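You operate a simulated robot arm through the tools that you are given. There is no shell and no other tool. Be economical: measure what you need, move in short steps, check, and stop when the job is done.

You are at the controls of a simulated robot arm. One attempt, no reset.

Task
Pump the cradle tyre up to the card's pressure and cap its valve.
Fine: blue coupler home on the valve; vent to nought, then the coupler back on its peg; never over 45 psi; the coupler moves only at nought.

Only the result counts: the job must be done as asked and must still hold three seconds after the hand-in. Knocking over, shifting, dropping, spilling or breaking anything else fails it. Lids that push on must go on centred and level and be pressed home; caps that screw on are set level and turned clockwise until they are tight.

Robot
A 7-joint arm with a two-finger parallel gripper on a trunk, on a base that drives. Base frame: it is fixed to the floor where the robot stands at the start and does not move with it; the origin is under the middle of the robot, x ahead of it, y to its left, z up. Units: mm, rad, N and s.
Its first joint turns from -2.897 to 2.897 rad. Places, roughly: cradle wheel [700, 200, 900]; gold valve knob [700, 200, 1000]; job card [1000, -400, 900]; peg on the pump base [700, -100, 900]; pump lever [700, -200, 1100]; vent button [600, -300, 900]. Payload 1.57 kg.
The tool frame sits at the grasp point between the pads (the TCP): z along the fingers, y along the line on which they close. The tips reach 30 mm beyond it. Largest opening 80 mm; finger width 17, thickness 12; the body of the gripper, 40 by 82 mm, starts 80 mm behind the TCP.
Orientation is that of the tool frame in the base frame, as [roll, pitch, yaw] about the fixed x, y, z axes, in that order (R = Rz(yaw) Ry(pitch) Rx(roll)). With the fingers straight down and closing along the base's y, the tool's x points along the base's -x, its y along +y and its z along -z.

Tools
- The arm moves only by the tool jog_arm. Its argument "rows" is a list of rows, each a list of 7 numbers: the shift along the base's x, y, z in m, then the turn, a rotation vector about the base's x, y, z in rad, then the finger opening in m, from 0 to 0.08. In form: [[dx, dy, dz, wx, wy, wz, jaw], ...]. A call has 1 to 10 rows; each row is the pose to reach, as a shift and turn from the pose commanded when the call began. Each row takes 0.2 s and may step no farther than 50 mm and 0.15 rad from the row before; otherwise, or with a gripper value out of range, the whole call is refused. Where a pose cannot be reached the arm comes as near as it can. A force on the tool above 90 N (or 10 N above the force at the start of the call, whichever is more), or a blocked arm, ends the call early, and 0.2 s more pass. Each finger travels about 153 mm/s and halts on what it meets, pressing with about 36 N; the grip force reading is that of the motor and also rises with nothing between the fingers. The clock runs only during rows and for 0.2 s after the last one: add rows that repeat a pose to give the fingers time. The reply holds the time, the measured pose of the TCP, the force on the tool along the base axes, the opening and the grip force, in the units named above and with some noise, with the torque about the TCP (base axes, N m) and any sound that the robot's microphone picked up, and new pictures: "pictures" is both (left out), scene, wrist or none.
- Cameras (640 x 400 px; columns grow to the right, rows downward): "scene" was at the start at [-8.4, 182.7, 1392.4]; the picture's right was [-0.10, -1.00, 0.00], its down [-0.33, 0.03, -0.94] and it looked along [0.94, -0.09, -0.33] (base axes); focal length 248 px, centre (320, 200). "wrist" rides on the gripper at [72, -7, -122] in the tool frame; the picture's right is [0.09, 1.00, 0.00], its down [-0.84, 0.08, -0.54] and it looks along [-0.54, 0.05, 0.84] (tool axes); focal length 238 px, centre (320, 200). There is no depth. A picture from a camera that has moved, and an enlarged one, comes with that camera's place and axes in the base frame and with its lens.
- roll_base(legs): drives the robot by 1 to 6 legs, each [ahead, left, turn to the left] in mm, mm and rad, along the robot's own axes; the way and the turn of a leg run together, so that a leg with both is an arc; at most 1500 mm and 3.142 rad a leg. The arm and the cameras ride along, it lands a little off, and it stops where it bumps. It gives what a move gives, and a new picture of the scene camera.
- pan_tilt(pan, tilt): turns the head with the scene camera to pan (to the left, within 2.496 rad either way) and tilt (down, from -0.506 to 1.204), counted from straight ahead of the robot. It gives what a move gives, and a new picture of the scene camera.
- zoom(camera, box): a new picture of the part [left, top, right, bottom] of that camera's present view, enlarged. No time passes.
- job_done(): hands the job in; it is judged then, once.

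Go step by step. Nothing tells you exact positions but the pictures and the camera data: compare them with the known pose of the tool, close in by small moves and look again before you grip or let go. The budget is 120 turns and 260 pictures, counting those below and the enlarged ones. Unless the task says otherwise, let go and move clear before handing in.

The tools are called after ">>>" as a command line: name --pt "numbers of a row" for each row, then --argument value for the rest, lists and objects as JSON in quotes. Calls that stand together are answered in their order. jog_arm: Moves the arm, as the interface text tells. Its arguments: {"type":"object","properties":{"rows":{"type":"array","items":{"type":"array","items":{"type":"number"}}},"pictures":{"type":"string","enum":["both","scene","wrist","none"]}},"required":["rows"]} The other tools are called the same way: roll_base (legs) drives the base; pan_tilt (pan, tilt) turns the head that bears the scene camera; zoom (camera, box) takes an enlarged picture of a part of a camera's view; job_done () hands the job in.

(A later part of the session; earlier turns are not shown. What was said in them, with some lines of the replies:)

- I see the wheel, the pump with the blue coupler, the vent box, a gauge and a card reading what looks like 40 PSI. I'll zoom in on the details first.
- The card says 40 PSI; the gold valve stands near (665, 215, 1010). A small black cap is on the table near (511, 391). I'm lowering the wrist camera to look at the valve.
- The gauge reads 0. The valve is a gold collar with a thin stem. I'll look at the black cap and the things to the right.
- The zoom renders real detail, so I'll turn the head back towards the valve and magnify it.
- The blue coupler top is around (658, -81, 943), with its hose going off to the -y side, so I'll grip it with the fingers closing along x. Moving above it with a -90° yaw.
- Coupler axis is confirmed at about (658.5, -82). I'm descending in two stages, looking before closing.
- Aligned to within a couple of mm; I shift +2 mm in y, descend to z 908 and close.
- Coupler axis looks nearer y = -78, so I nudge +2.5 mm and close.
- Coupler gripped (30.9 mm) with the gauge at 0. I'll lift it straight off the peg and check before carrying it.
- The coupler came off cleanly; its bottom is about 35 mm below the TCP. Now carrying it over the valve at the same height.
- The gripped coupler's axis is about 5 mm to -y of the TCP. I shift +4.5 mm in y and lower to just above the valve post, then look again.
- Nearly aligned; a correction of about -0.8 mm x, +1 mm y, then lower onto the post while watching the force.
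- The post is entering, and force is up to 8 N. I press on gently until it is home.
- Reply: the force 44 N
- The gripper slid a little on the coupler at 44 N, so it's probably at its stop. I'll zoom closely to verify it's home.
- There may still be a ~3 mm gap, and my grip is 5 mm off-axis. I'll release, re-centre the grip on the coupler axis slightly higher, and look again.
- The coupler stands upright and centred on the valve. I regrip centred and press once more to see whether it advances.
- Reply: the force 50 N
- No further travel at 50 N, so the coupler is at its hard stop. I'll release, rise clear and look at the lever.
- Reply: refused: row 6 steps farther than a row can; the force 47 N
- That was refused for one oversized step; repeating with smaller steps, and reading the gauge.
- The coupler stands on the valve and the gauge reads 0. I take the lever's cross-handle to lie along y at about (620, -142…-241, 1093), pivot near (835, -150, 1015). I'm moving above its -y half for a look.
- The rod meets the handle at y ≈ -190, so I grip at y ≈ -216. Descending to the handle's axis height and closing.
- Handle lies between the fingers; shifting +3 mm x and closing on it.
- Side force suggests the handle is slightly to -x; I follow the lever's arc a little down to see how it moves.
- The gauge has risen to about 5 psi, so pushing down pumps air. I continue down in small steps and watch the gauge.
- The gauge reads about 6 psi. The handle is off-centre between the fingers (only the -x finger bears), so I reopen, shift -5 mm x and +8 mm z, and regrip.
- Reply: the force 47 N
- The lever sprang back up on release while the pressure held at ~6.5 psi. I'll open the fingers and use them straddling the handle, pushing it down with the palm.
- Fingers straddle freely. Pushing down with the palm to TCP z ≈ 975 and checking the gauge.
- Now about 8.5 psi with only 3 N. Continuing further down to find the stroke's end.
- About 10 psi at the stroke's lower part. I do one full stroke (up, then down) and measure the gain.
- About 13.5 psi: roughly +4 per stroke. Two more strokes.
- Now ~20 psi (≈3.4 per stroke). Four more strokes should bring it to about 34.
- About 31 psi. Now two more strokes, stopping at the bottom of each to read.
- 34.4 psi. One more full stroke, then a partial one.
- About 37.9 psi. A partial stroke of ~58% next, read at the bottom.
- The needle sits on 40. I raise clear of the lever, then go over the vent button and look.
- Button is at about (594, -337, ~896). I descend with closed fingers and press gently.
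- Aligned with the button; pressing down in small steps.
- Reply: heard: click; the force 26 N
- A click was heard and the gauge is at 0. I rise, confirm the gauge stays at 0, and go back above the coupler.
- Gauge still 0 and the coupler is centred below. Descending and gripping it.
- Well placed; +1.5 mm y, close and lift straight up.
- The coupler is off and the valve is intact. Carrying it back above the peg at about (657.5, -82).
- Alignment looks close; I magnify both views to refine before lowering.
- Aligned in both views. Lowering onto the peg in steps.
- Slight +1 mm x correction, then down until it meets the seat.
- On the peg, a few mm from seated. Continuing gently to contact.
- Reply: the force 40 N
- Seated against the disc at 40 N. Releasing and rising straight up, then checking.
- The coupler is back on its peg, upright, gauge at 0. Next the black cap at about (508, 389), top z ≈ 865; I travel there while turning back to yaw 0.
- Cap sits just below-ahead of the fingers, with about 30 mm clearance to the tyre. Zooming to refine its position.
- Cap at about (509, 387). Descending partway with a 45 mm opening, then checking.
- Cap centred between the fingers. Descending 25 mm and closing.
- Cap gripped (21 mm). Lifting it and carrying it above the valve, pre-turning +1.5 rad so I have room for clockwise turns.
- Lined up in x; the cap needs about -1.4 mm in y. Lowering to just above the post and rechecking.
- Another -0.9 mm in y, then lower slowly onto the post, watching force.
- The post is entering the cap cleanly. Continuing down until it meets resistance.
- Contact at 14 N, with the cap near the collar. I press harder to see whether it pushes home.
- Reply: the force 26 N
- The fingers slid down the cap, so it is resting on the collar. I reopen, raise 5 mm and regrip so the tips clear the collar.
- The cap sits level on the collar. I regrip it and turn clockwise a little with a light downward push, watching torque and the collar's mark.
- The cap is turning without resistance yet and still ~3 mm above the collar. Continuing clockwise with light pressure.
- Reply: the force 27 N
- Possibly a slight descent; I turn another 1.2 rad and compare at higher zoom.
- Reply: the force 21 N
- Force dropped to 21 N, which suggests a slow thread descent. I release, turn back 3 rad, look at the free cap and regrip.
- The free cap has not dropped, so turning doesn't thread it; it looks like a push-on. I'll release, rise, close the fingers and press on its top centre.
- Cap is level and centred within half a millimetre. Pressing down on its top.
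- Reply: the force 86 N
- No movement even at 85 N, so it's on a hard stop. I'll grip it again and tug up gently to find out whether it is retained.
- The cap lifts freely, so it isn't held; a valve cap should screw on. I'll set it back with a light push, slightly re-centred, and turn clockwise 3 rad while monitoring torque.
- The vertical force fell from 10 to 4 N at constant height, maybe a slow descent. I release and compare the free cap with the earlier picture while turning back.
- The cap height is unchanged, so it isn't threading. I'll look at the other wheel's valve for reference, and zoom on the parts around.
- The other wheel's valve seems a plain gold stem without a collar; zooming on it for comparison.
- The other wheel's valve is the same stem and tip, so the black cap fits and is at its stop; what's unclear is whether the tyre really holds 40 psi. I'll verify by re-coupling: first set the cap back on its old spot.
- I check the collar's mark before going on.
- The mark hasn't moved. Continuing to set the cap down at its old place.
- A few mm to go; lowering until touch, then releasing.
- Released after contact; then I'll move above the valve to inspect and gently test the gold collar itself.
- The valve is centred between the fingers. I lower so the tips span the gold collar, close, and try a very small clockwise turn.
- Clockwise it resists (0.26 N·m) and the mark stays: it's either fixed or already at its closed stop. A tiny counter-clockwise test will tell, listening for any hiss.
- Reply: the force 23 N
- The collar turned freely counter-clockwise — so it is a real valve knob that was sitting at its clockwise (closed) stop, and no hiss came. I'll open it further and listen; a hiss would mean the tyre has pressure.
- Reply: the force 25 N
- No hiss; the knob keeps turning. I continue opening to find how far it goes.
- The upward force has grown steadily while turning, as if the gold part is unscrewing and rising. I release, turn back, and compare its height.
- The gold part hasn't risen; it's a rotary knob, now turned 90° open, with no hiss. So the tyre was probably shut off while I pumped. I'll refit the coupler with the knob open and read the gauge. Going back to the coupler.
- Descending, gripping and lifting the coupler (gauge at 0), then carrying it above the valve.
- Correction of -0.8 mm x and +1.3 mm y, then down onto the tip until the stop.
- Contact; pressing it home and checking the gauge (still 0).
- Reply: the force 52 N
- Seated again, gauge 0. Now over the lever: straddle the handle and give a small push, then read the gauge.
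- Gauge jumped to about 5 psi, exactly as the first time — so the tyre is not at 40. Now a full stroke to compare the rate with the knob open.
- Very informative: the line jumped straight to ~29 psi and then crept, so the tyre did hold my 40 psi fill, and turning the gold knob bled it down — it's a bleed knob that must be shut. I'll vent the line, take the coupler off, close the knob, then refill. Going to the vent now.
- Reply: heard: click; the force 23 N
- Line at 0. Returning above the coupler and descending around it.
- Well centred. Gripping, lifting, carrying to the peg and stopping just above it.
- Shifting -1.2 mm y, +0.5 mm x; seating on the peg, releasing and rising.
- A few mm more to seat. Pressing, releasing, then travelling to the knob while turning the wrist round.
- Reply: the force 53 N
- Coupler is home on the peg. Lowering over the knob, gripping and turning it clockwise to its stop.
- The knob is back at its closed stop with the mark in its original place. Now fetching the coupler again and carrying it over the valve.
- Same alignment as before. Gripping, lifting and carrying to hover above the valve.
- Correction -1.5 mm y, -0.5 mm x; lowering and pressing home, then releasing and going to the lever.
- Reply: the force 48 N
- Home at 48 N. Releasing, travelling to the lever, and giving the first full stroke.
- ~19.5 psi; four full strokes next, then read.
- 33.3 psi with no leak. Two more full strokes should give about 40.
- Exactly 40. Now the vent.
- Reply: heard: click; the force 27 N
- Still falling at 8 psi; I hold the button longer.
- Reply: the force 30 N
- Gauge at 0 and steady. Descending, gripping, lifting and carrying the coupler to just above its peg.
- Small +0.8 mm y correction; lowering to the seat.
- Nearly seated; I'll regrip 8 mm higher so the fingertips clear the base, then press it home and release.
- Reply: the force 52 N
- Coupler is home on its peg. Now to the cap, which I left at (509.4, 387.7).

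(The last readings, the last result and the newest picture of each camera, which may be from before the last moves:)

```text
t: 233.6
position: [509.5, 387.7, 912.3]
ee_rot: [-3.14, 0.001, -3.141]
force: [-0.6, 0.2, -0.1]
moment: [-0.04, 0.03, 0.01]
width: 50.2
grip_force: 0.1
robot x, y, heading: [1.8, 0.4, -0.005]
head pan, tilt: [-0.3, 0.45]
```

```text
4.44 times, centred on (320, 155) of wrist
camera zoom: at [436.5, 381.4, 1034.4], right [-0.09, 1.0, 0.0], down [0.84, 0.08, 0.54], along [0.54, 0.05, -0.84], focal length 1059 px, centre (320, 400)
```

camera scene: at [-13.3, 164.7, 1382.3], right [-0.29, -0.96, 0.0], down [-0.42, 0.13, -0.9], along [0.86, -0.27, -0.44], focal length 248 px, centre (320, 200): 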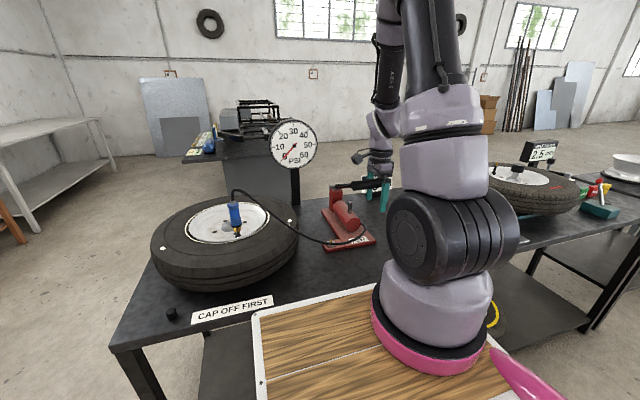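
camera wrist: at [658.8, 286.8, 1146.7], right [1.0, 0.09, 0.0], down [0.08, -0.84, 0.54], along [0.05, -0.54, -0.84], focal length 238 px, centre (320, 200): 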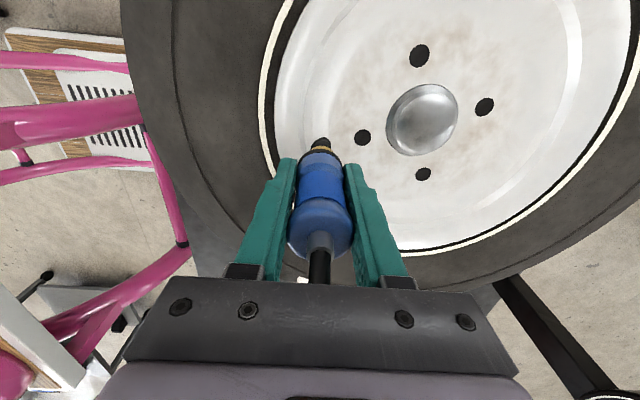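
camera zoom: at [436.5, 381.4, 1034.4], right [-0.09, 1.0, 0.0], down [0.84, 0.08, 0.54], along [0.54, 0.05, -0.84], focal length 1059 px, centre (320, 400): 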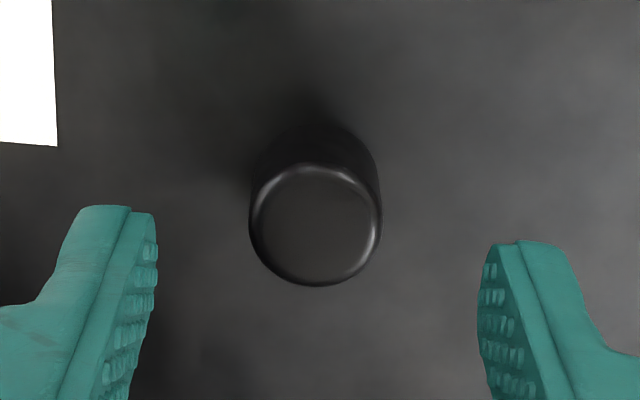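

Centred. Gripping the cap, lifting and carrying it above the valve with the same wrist turn as before.

>>> jog_arm --pt "0 -0.0005 -0.015 0 0 0 0.05" --pt "0 -0.0005 -0.0295 0 0 0 0.05" --pt "0 -0.0005 -0.0295 0 0 0 0.03" --pt "0 -0.0005 -0.0295 0 0 0 0.015" --pt "0 -0.0005 -0.0295 0 0 0 0.015" --pt "0 -0.0005 -0.0295 0 0 0 0.015" --pt "0 -0.0005 0.01 0 0 0 0.015" --pt "0 -0.0005 0.055 0 0 0 0.015" --pt "0 -0.0005 0.1 0 0 0 0.015" --pt "0 -0.0005 0.145 0 0 0 0.015" --pictures "none"

>>> jog_arm --pt "0 0 0.04 0 0 0 0.015" --pt "0.026 -0.029 0.04 0 0 0.145 0.015" --pt "0.053 -0.057 0.04 0 0 0.29 0.015" --pt "0.079 -0.086 0.04 0 0 0.435 0.015" --pt "0.105 -0.115 0.04 0 0 0.58 0.015" --pt "0.132 -0.144 0.04 0 0 0.725 0.015" --pt "0.158 -0.174 0.04 0 0 0.87 0.015" --pt "0.158 -0.174 0.04 0 0 1.015 0.015" --pt "0.158 -0.174 0.04 0 0 1.16 0.015" --pt "0.158 -0.174 0.04 0 0 1.305 0.015" --pictures "none"

>>> jog_arm --pt "0 0 0 0 0 0.14 0.015" --pt "0 0 0 0 0 0.266 0.015" --pt "0 0 -0.02 0 0 0.266 0.015" --pt "0 0 -0.042 0 0 0.266 0.015" --pt "0 0 -0.042 0 0 0.266 0.015" --pictures "none"

>>> pan_tilt --pan 0.0 --tilt 0.5

>>> zoom --camera "scene" --box '[298, 180, 328, 215]'

>>> zoom --camera "wrist" --box '[280, 110, 360, 200]'

```text
t: 235.8
position: [510.4, 386.6, 1058.5]
ee_rot: [-3.141, -0.002, -3.14]
force: [0.6, 0.4, 0.2]
moment: [-0.01, 0.01, -0.01]
width: 21.1
grip_force: 33.8
robot x, y, heading: [3.6, 4.3, 0.0]
head pan, tilt: [-0.3, 0.45]
```

```text
t: 238.0
position: [667.9, 213.0, 1098.2]
ee_rot: [-3.141, 0.001, -1.835]
force: [0.2, -0.3, -0.2]
moment: [0.02, 0.02, 0.02]
width: 20.9
grip_force: 34.5
robot x, y, heading: [0.4, 0.6, -0.0]
head pan, tilt: [-0.3, 0.45]
```

```text
t: 239.2
position: [668.9, 213.7, 1056.1]
ee_rot: [-3.141, 0.0, -1.569]
force: [0.1, 1.4, -0.3]
moment: [0.05, 0.01, 0.0]
width: 21.2
grip_force: 34.4
robot x, y, heading: [-2.0, 1.7, -0.003]
head pan, tilt: [-0.3, 0.45]
```

```text
t: 240.0
position: [668.8, 213.1, 1056.6]
ee_rot: [3.141, 0.0, -1.571]
force: [-0.2, -0.1, 0.0]
moment: [0.0, 0.03, -0.01]
width: 21.0
grip_force: 34.3
robot x, y, heading: [1.2, -0.3, 0.001]
head pan, tilt: [0.0, 0.499]
camera scene: at [-10.1, 191.8, 1377.8], right [0.0, -1.0, 0.0], down [-0.48, 0.0, -0.88], along [0.88, 0.0, -0.48], focal length 248 px, centre (320, 200)
```

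scene: 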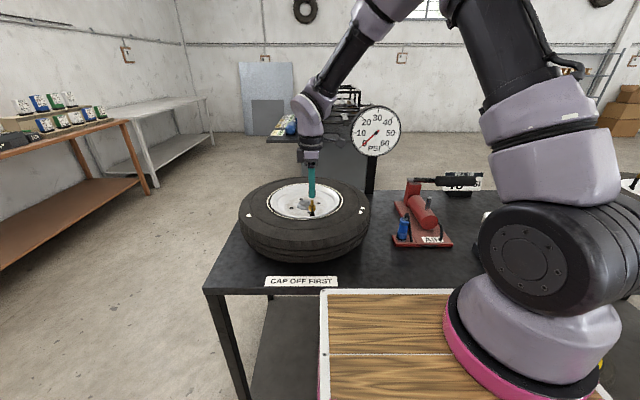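

```text
11.43 times, centred on (313, 198) of scene
camera zoom: at [-10.1, 191.8, 1377.8], right [0.0, -1.0, 0.0], down [-0.48, 0.0, -0.88], along [0.88, 0.0, -0.48], focal length 2831 px, centre (400, 229)
```

zoom: 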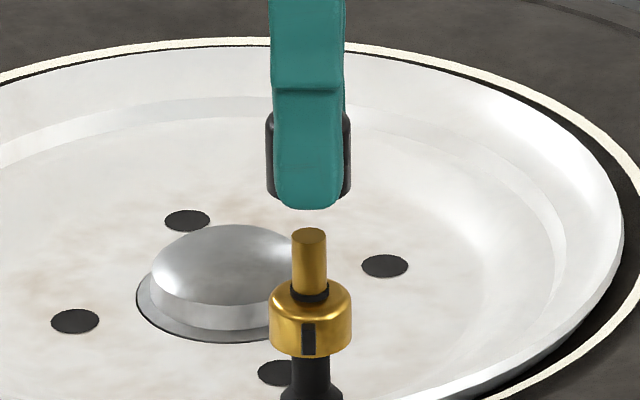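

```text
4.44 times, centred on (320, 155) of wrist
camera zoom: at [674.1, 140.8, 1178.0], right [-1.0, -0.09, 0.0], down [-0.08, 0.84, 0.54], along [-0.05, 0.54, -0.84], focal length 1059 px, centre (320, 400)
```

zoom: 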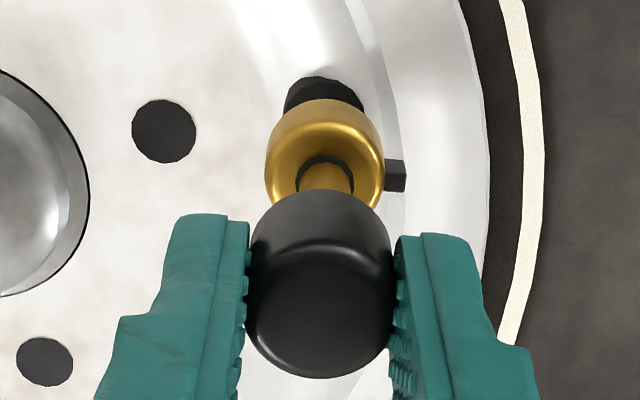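

Aligned in y; -1.0 mm in x needed. Lowering onto the tip to the stop.

>>> jog_arm --pt "-0.001 0 0 0 0 0 0.015" --pt "-0.001 0 -0.006 0 0 0 0.015" --pt "-0.001 0 -0.012 0 0 0 0.015" --pt "-0.001 0 -0.017 0 0 0 0.015" --pt "-0.001 0 -0.021 0 0 0 0.015" --pt "-0.001 0 -0.025 0 0 0 0.015" --pt "-0.001 0 -0.028 0 0 0 0.015" --pt "-0.001 0 -0.03 0 0 0 0.015" --pt "-0.001 0 -0.03 0 0 0 0.015" --pictures "none"

>>> zoom --camera "scene" --box '[302, 188, 322, 213]'

>>> zoom --camera "wrist" --box '[280, 110, 360, 200]'

```text
t: 242.0
position: [667.3, 214.0, 1026.1]
ee_rot: [-3.14, 0.0, -1.571]
force: [0.8, 0.5, 0.6]
moment: [-0.02, -0.05, 0.01]
width: 21.1
grip_force: 34.9
robot x, y, heading: [-1.1, 2.2, -0.002]
head pan, tilt: [0.0, 0.499]
```

```text
16.00 times, centred on (312, 200) of scene
camera zoom: at [-10.1, 191.9, 1377.8], right [0.0, -1.0, 0.0], down [-0.48, 0.0, -0.88], along [0.88, 0.0, -0.48], focal length 3964 px, centre (448, 192)
```

zoom: 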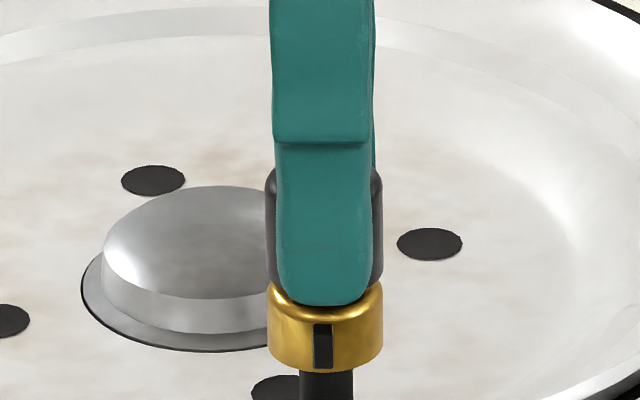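

```text
4.44 times, centred on (320, 155) of wrist
camera zoom: at [672.6, 140.9, 1148.4], right [-1.0, -0.09, 0.0], down [-0.08, 0.84, 0.54], along [-0.05, 0.54, -0.84], focal length 1059 px, centre (320, 400)
```

zoom: 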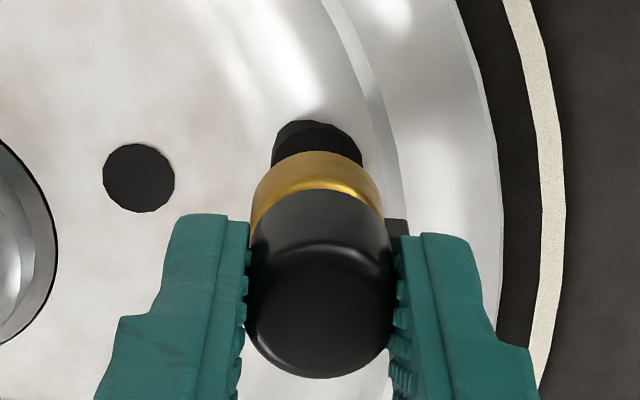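

The cap is on the tip, centred and level. Now a light push with a clockwise turn, then I'll press it home from the top.

>>> jog_arm --pt "0 0 -0.001 0 0 0 0.015" --pt "0 0 -0.0025 0 0 0 0.015" --pt "0 0 -0.0025 0 0 -0.14 0.015" --pt "0 0 -0.0025 0 0 -0.28 0.015" --pt "0 0 -0.0025 0 0 -0.42 0.015" --pt "0 0 -0.0025 0 0 -0.56 0.015" --pt "0 0 -0.0025 0 0 -0.7 0.015" --pt "0 0 -0.0025 0 0 -0.84 0.015" --pt "0 0 -0.0025 0 0 -0.98 0.015" --pt "0 0 -0.0025 0 0 -1.12 0.015" --pictures "none"

>>> jog_arm --pt "0 0 0.001 0 0 0 0.025" --pt "0 0 0.001 0 0 0 0.045" --pt "0 0 0.035 0 0 0 0.045" --pt "0 0 0.035 0 0 0 0.02" --pt "0 0 0.035 0 0 0 0" --pt "0 0 0.035 0 0 0 0" --pictures "none"

>>> zoom --camera "scene" --box '[302, 188, 322, 213]'

>>> zoom --camera "wrist" --box '[280, 110, 360, 200]'

```text
t: 244.2
position: [664.9, 213.9, 1025.5]
ee_rot: [3.14, 0.001, -2.693]
force: [-1.8, 6.7, 24.5]
moment: [0.13, -0.02, 0.04]
width: 21.1
grip_force: 34.3
robot x, y, heading: [0.2, 3.2, 0.0]
head pan, tilt: [0.0, 0.499]
```

```text
t: 245.6
position: [667.5, 212.4, 1059.7]
ee_rot: [3.14, 0.0, -2.692]
force: [-0.3, -0.2, 0.6]
moment: [0.0, -0.02, 0.01]
width: 0.0
grip_force: 21.1
robot x, y, heading: [-0.6, 1.4, -0.003]
head pan, tilt: [0.0, 0.499]
```

```text
16.00 times, centred on (312, 200) of scene
camera zoom: at [-10.1, 191.9, 1377.8], right [0.0, -1.0, 0.0], down [-0.48, 0.0, -0.88], along [0.88, 0.0, -0.48], focal length 3964 px, centre (448, 192)
```

zoom: 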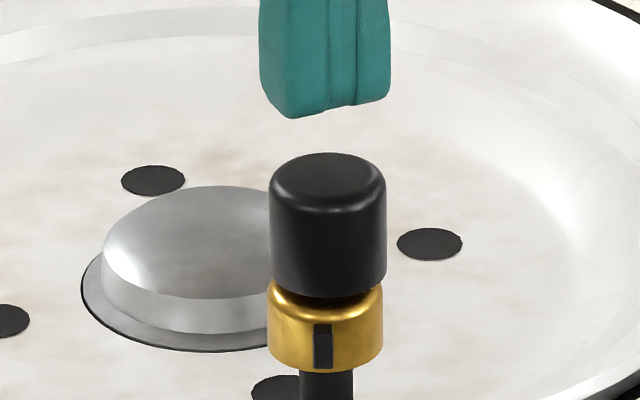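

```text
4.44 times, centred on (320, 155) of wrist
camera zoom: at [604.8, 175.4, 1181.1], right [-0.52, 0.86, 0.0], down [0.72, 0.43, 0.54], along [0.46, 0.28, -0.84], focal length 1059 px, centre (320, 400)
```

zoom: 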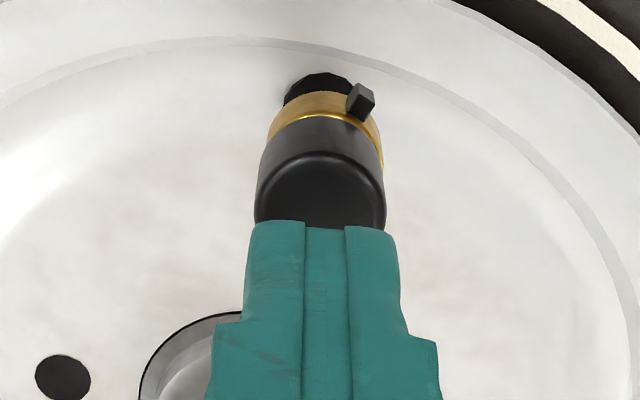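

Cap sits level, within half a millimetre of centre. Pressing it home from the top, then moving clear.

>>> jog_arm --pt "0 0.001 -0.008 0 0 0 0" --pt "0 0.001 -0.014 0 0 0 0" --pt "0 0.001 -0.018 0 0 0 0" --pt "0 0.001 -0.021 0 0 0 0" --pt "0 0.001 -0.021 0 0 0 0" --pictures "none"

>>> jog_arm --pt "0 0 0.01 0 0 0 0" --pt "0 0 0.05 0 0 0 0" --pt "0 0 0.095 0 0 0 0" --pt "0 0 0.14 0 0 0 0" --pt "-0.03 0 0.17 0 0 0 0.02" --pt "-0.07 0 0.19 0 0 0 0.02" --pt "-0.11 0 0.2 0 0 0 0.02" --pictures "scene"

>>> zoom --camera "scene" --box '[302, 188, 322, 213]'

>>> zoom --camera "scene" --box '[230, 100, 490, 290]'

```text
t: 246.8
position: [667.5, 215.1, 1043.2]
ee_rot: [-3.141, 0.009, -2.691]
force: [-4.6, -5.7, 72.6]
moment: [-0.22, 0.21, 0.01]
width: 0.0
grip_force: 21.5
robot x, y, heading: [0.2, -2.5, -0.001]
head pan, tilt: [0.0, 0.499]
```

```text
t: 248.4
position: [558.0, 214.6, 1237.1]
ee_rot: [-3.141, -0.002, -2.69]
force: [0.8, 0.3, -0.5]
moment: [-0.04, 0.06, 0.0]
width: 20.2
grip_force: 0.0
robot x, y, heading: [1.0, 1.2, -0.001]
head pan, tilt: [0.0, 0.499]
camera scene: at [-9.5, 192.0, 1377.8], right [0.0, -1.0, 0.0], down [-0.48, 0.0, -0.88], along [0.88, 0.0, -0.48], focal length 248 px, centre (320, 200)
```

scene: 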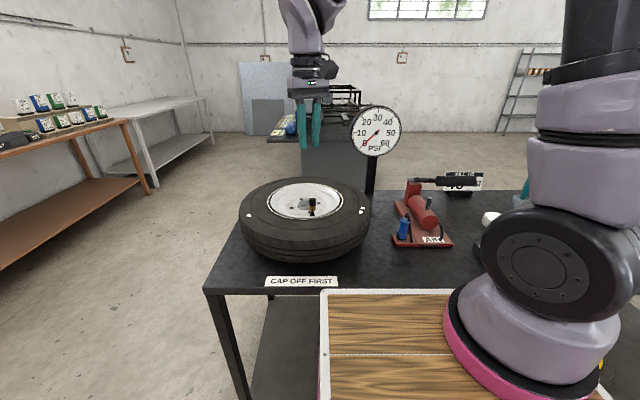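

```text
16.00 times, centred on (312, 200) of scene
camera zoom: at [-9.5, 192.0, 1377.8], right [0.0, -1.0, 0.0], down [-0.48, 0.0, -0.88], along [0.88, 0.0, -0.48], focal length 3964 px, centre (448, 192)
```

zoom: 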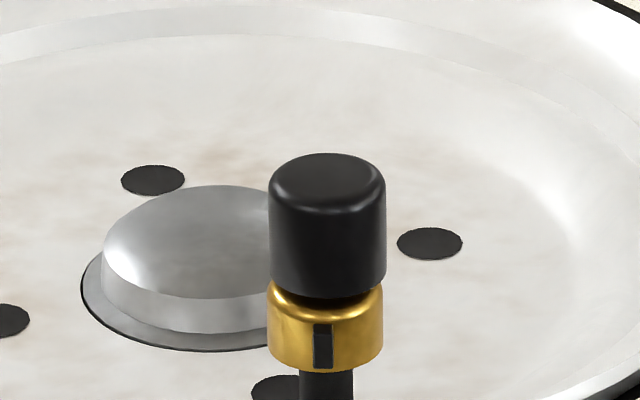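

```text
2.11 times, centred on (360, 195) of scene
camera zoom: at [-9.5, 192.0, 1377.8], right [0.0, -1.0, 0.0], down [-0.48, 0.0, -0.88], along [0.88, 0.0, -0.48], focal length 522 px, centre (236, 210)
```

zoom: 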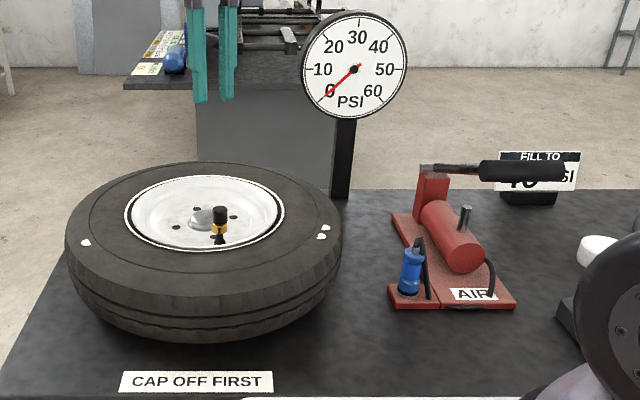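

The cap sits level on the valve, and the bleed knob is shut with its mark where it started. The coupler is on its peg, the gauge reads 0 and the arm is clear, so I'm handing in.

>>> job_done

```text
The job is handed in.
```

I filled the tyre to 40 psi, vented the line to 0, put the coupler back on its peg and capped the valve. I couldn't confirm that the cap is locked on.

- **Bleed knob:** After the first fill I opened the gold knob on the valve to find out what it did. It bled the tyre down to about 19 psi. I shut it again and refilled to 40 psi. I never saw the gauge above about 40.
- **Final pressure:** The gauge read 40 psi just before the last vent. I did not re-measure the tyre after taking the coupler off.
- **Cap:** It sits level, within about half a millimetre of centre, and didn't move under about 73 N. It made no click and no thread caught when I turned it clockwise. On the first fitting it lifted off freely, so it may be resting on the valve rather than held.
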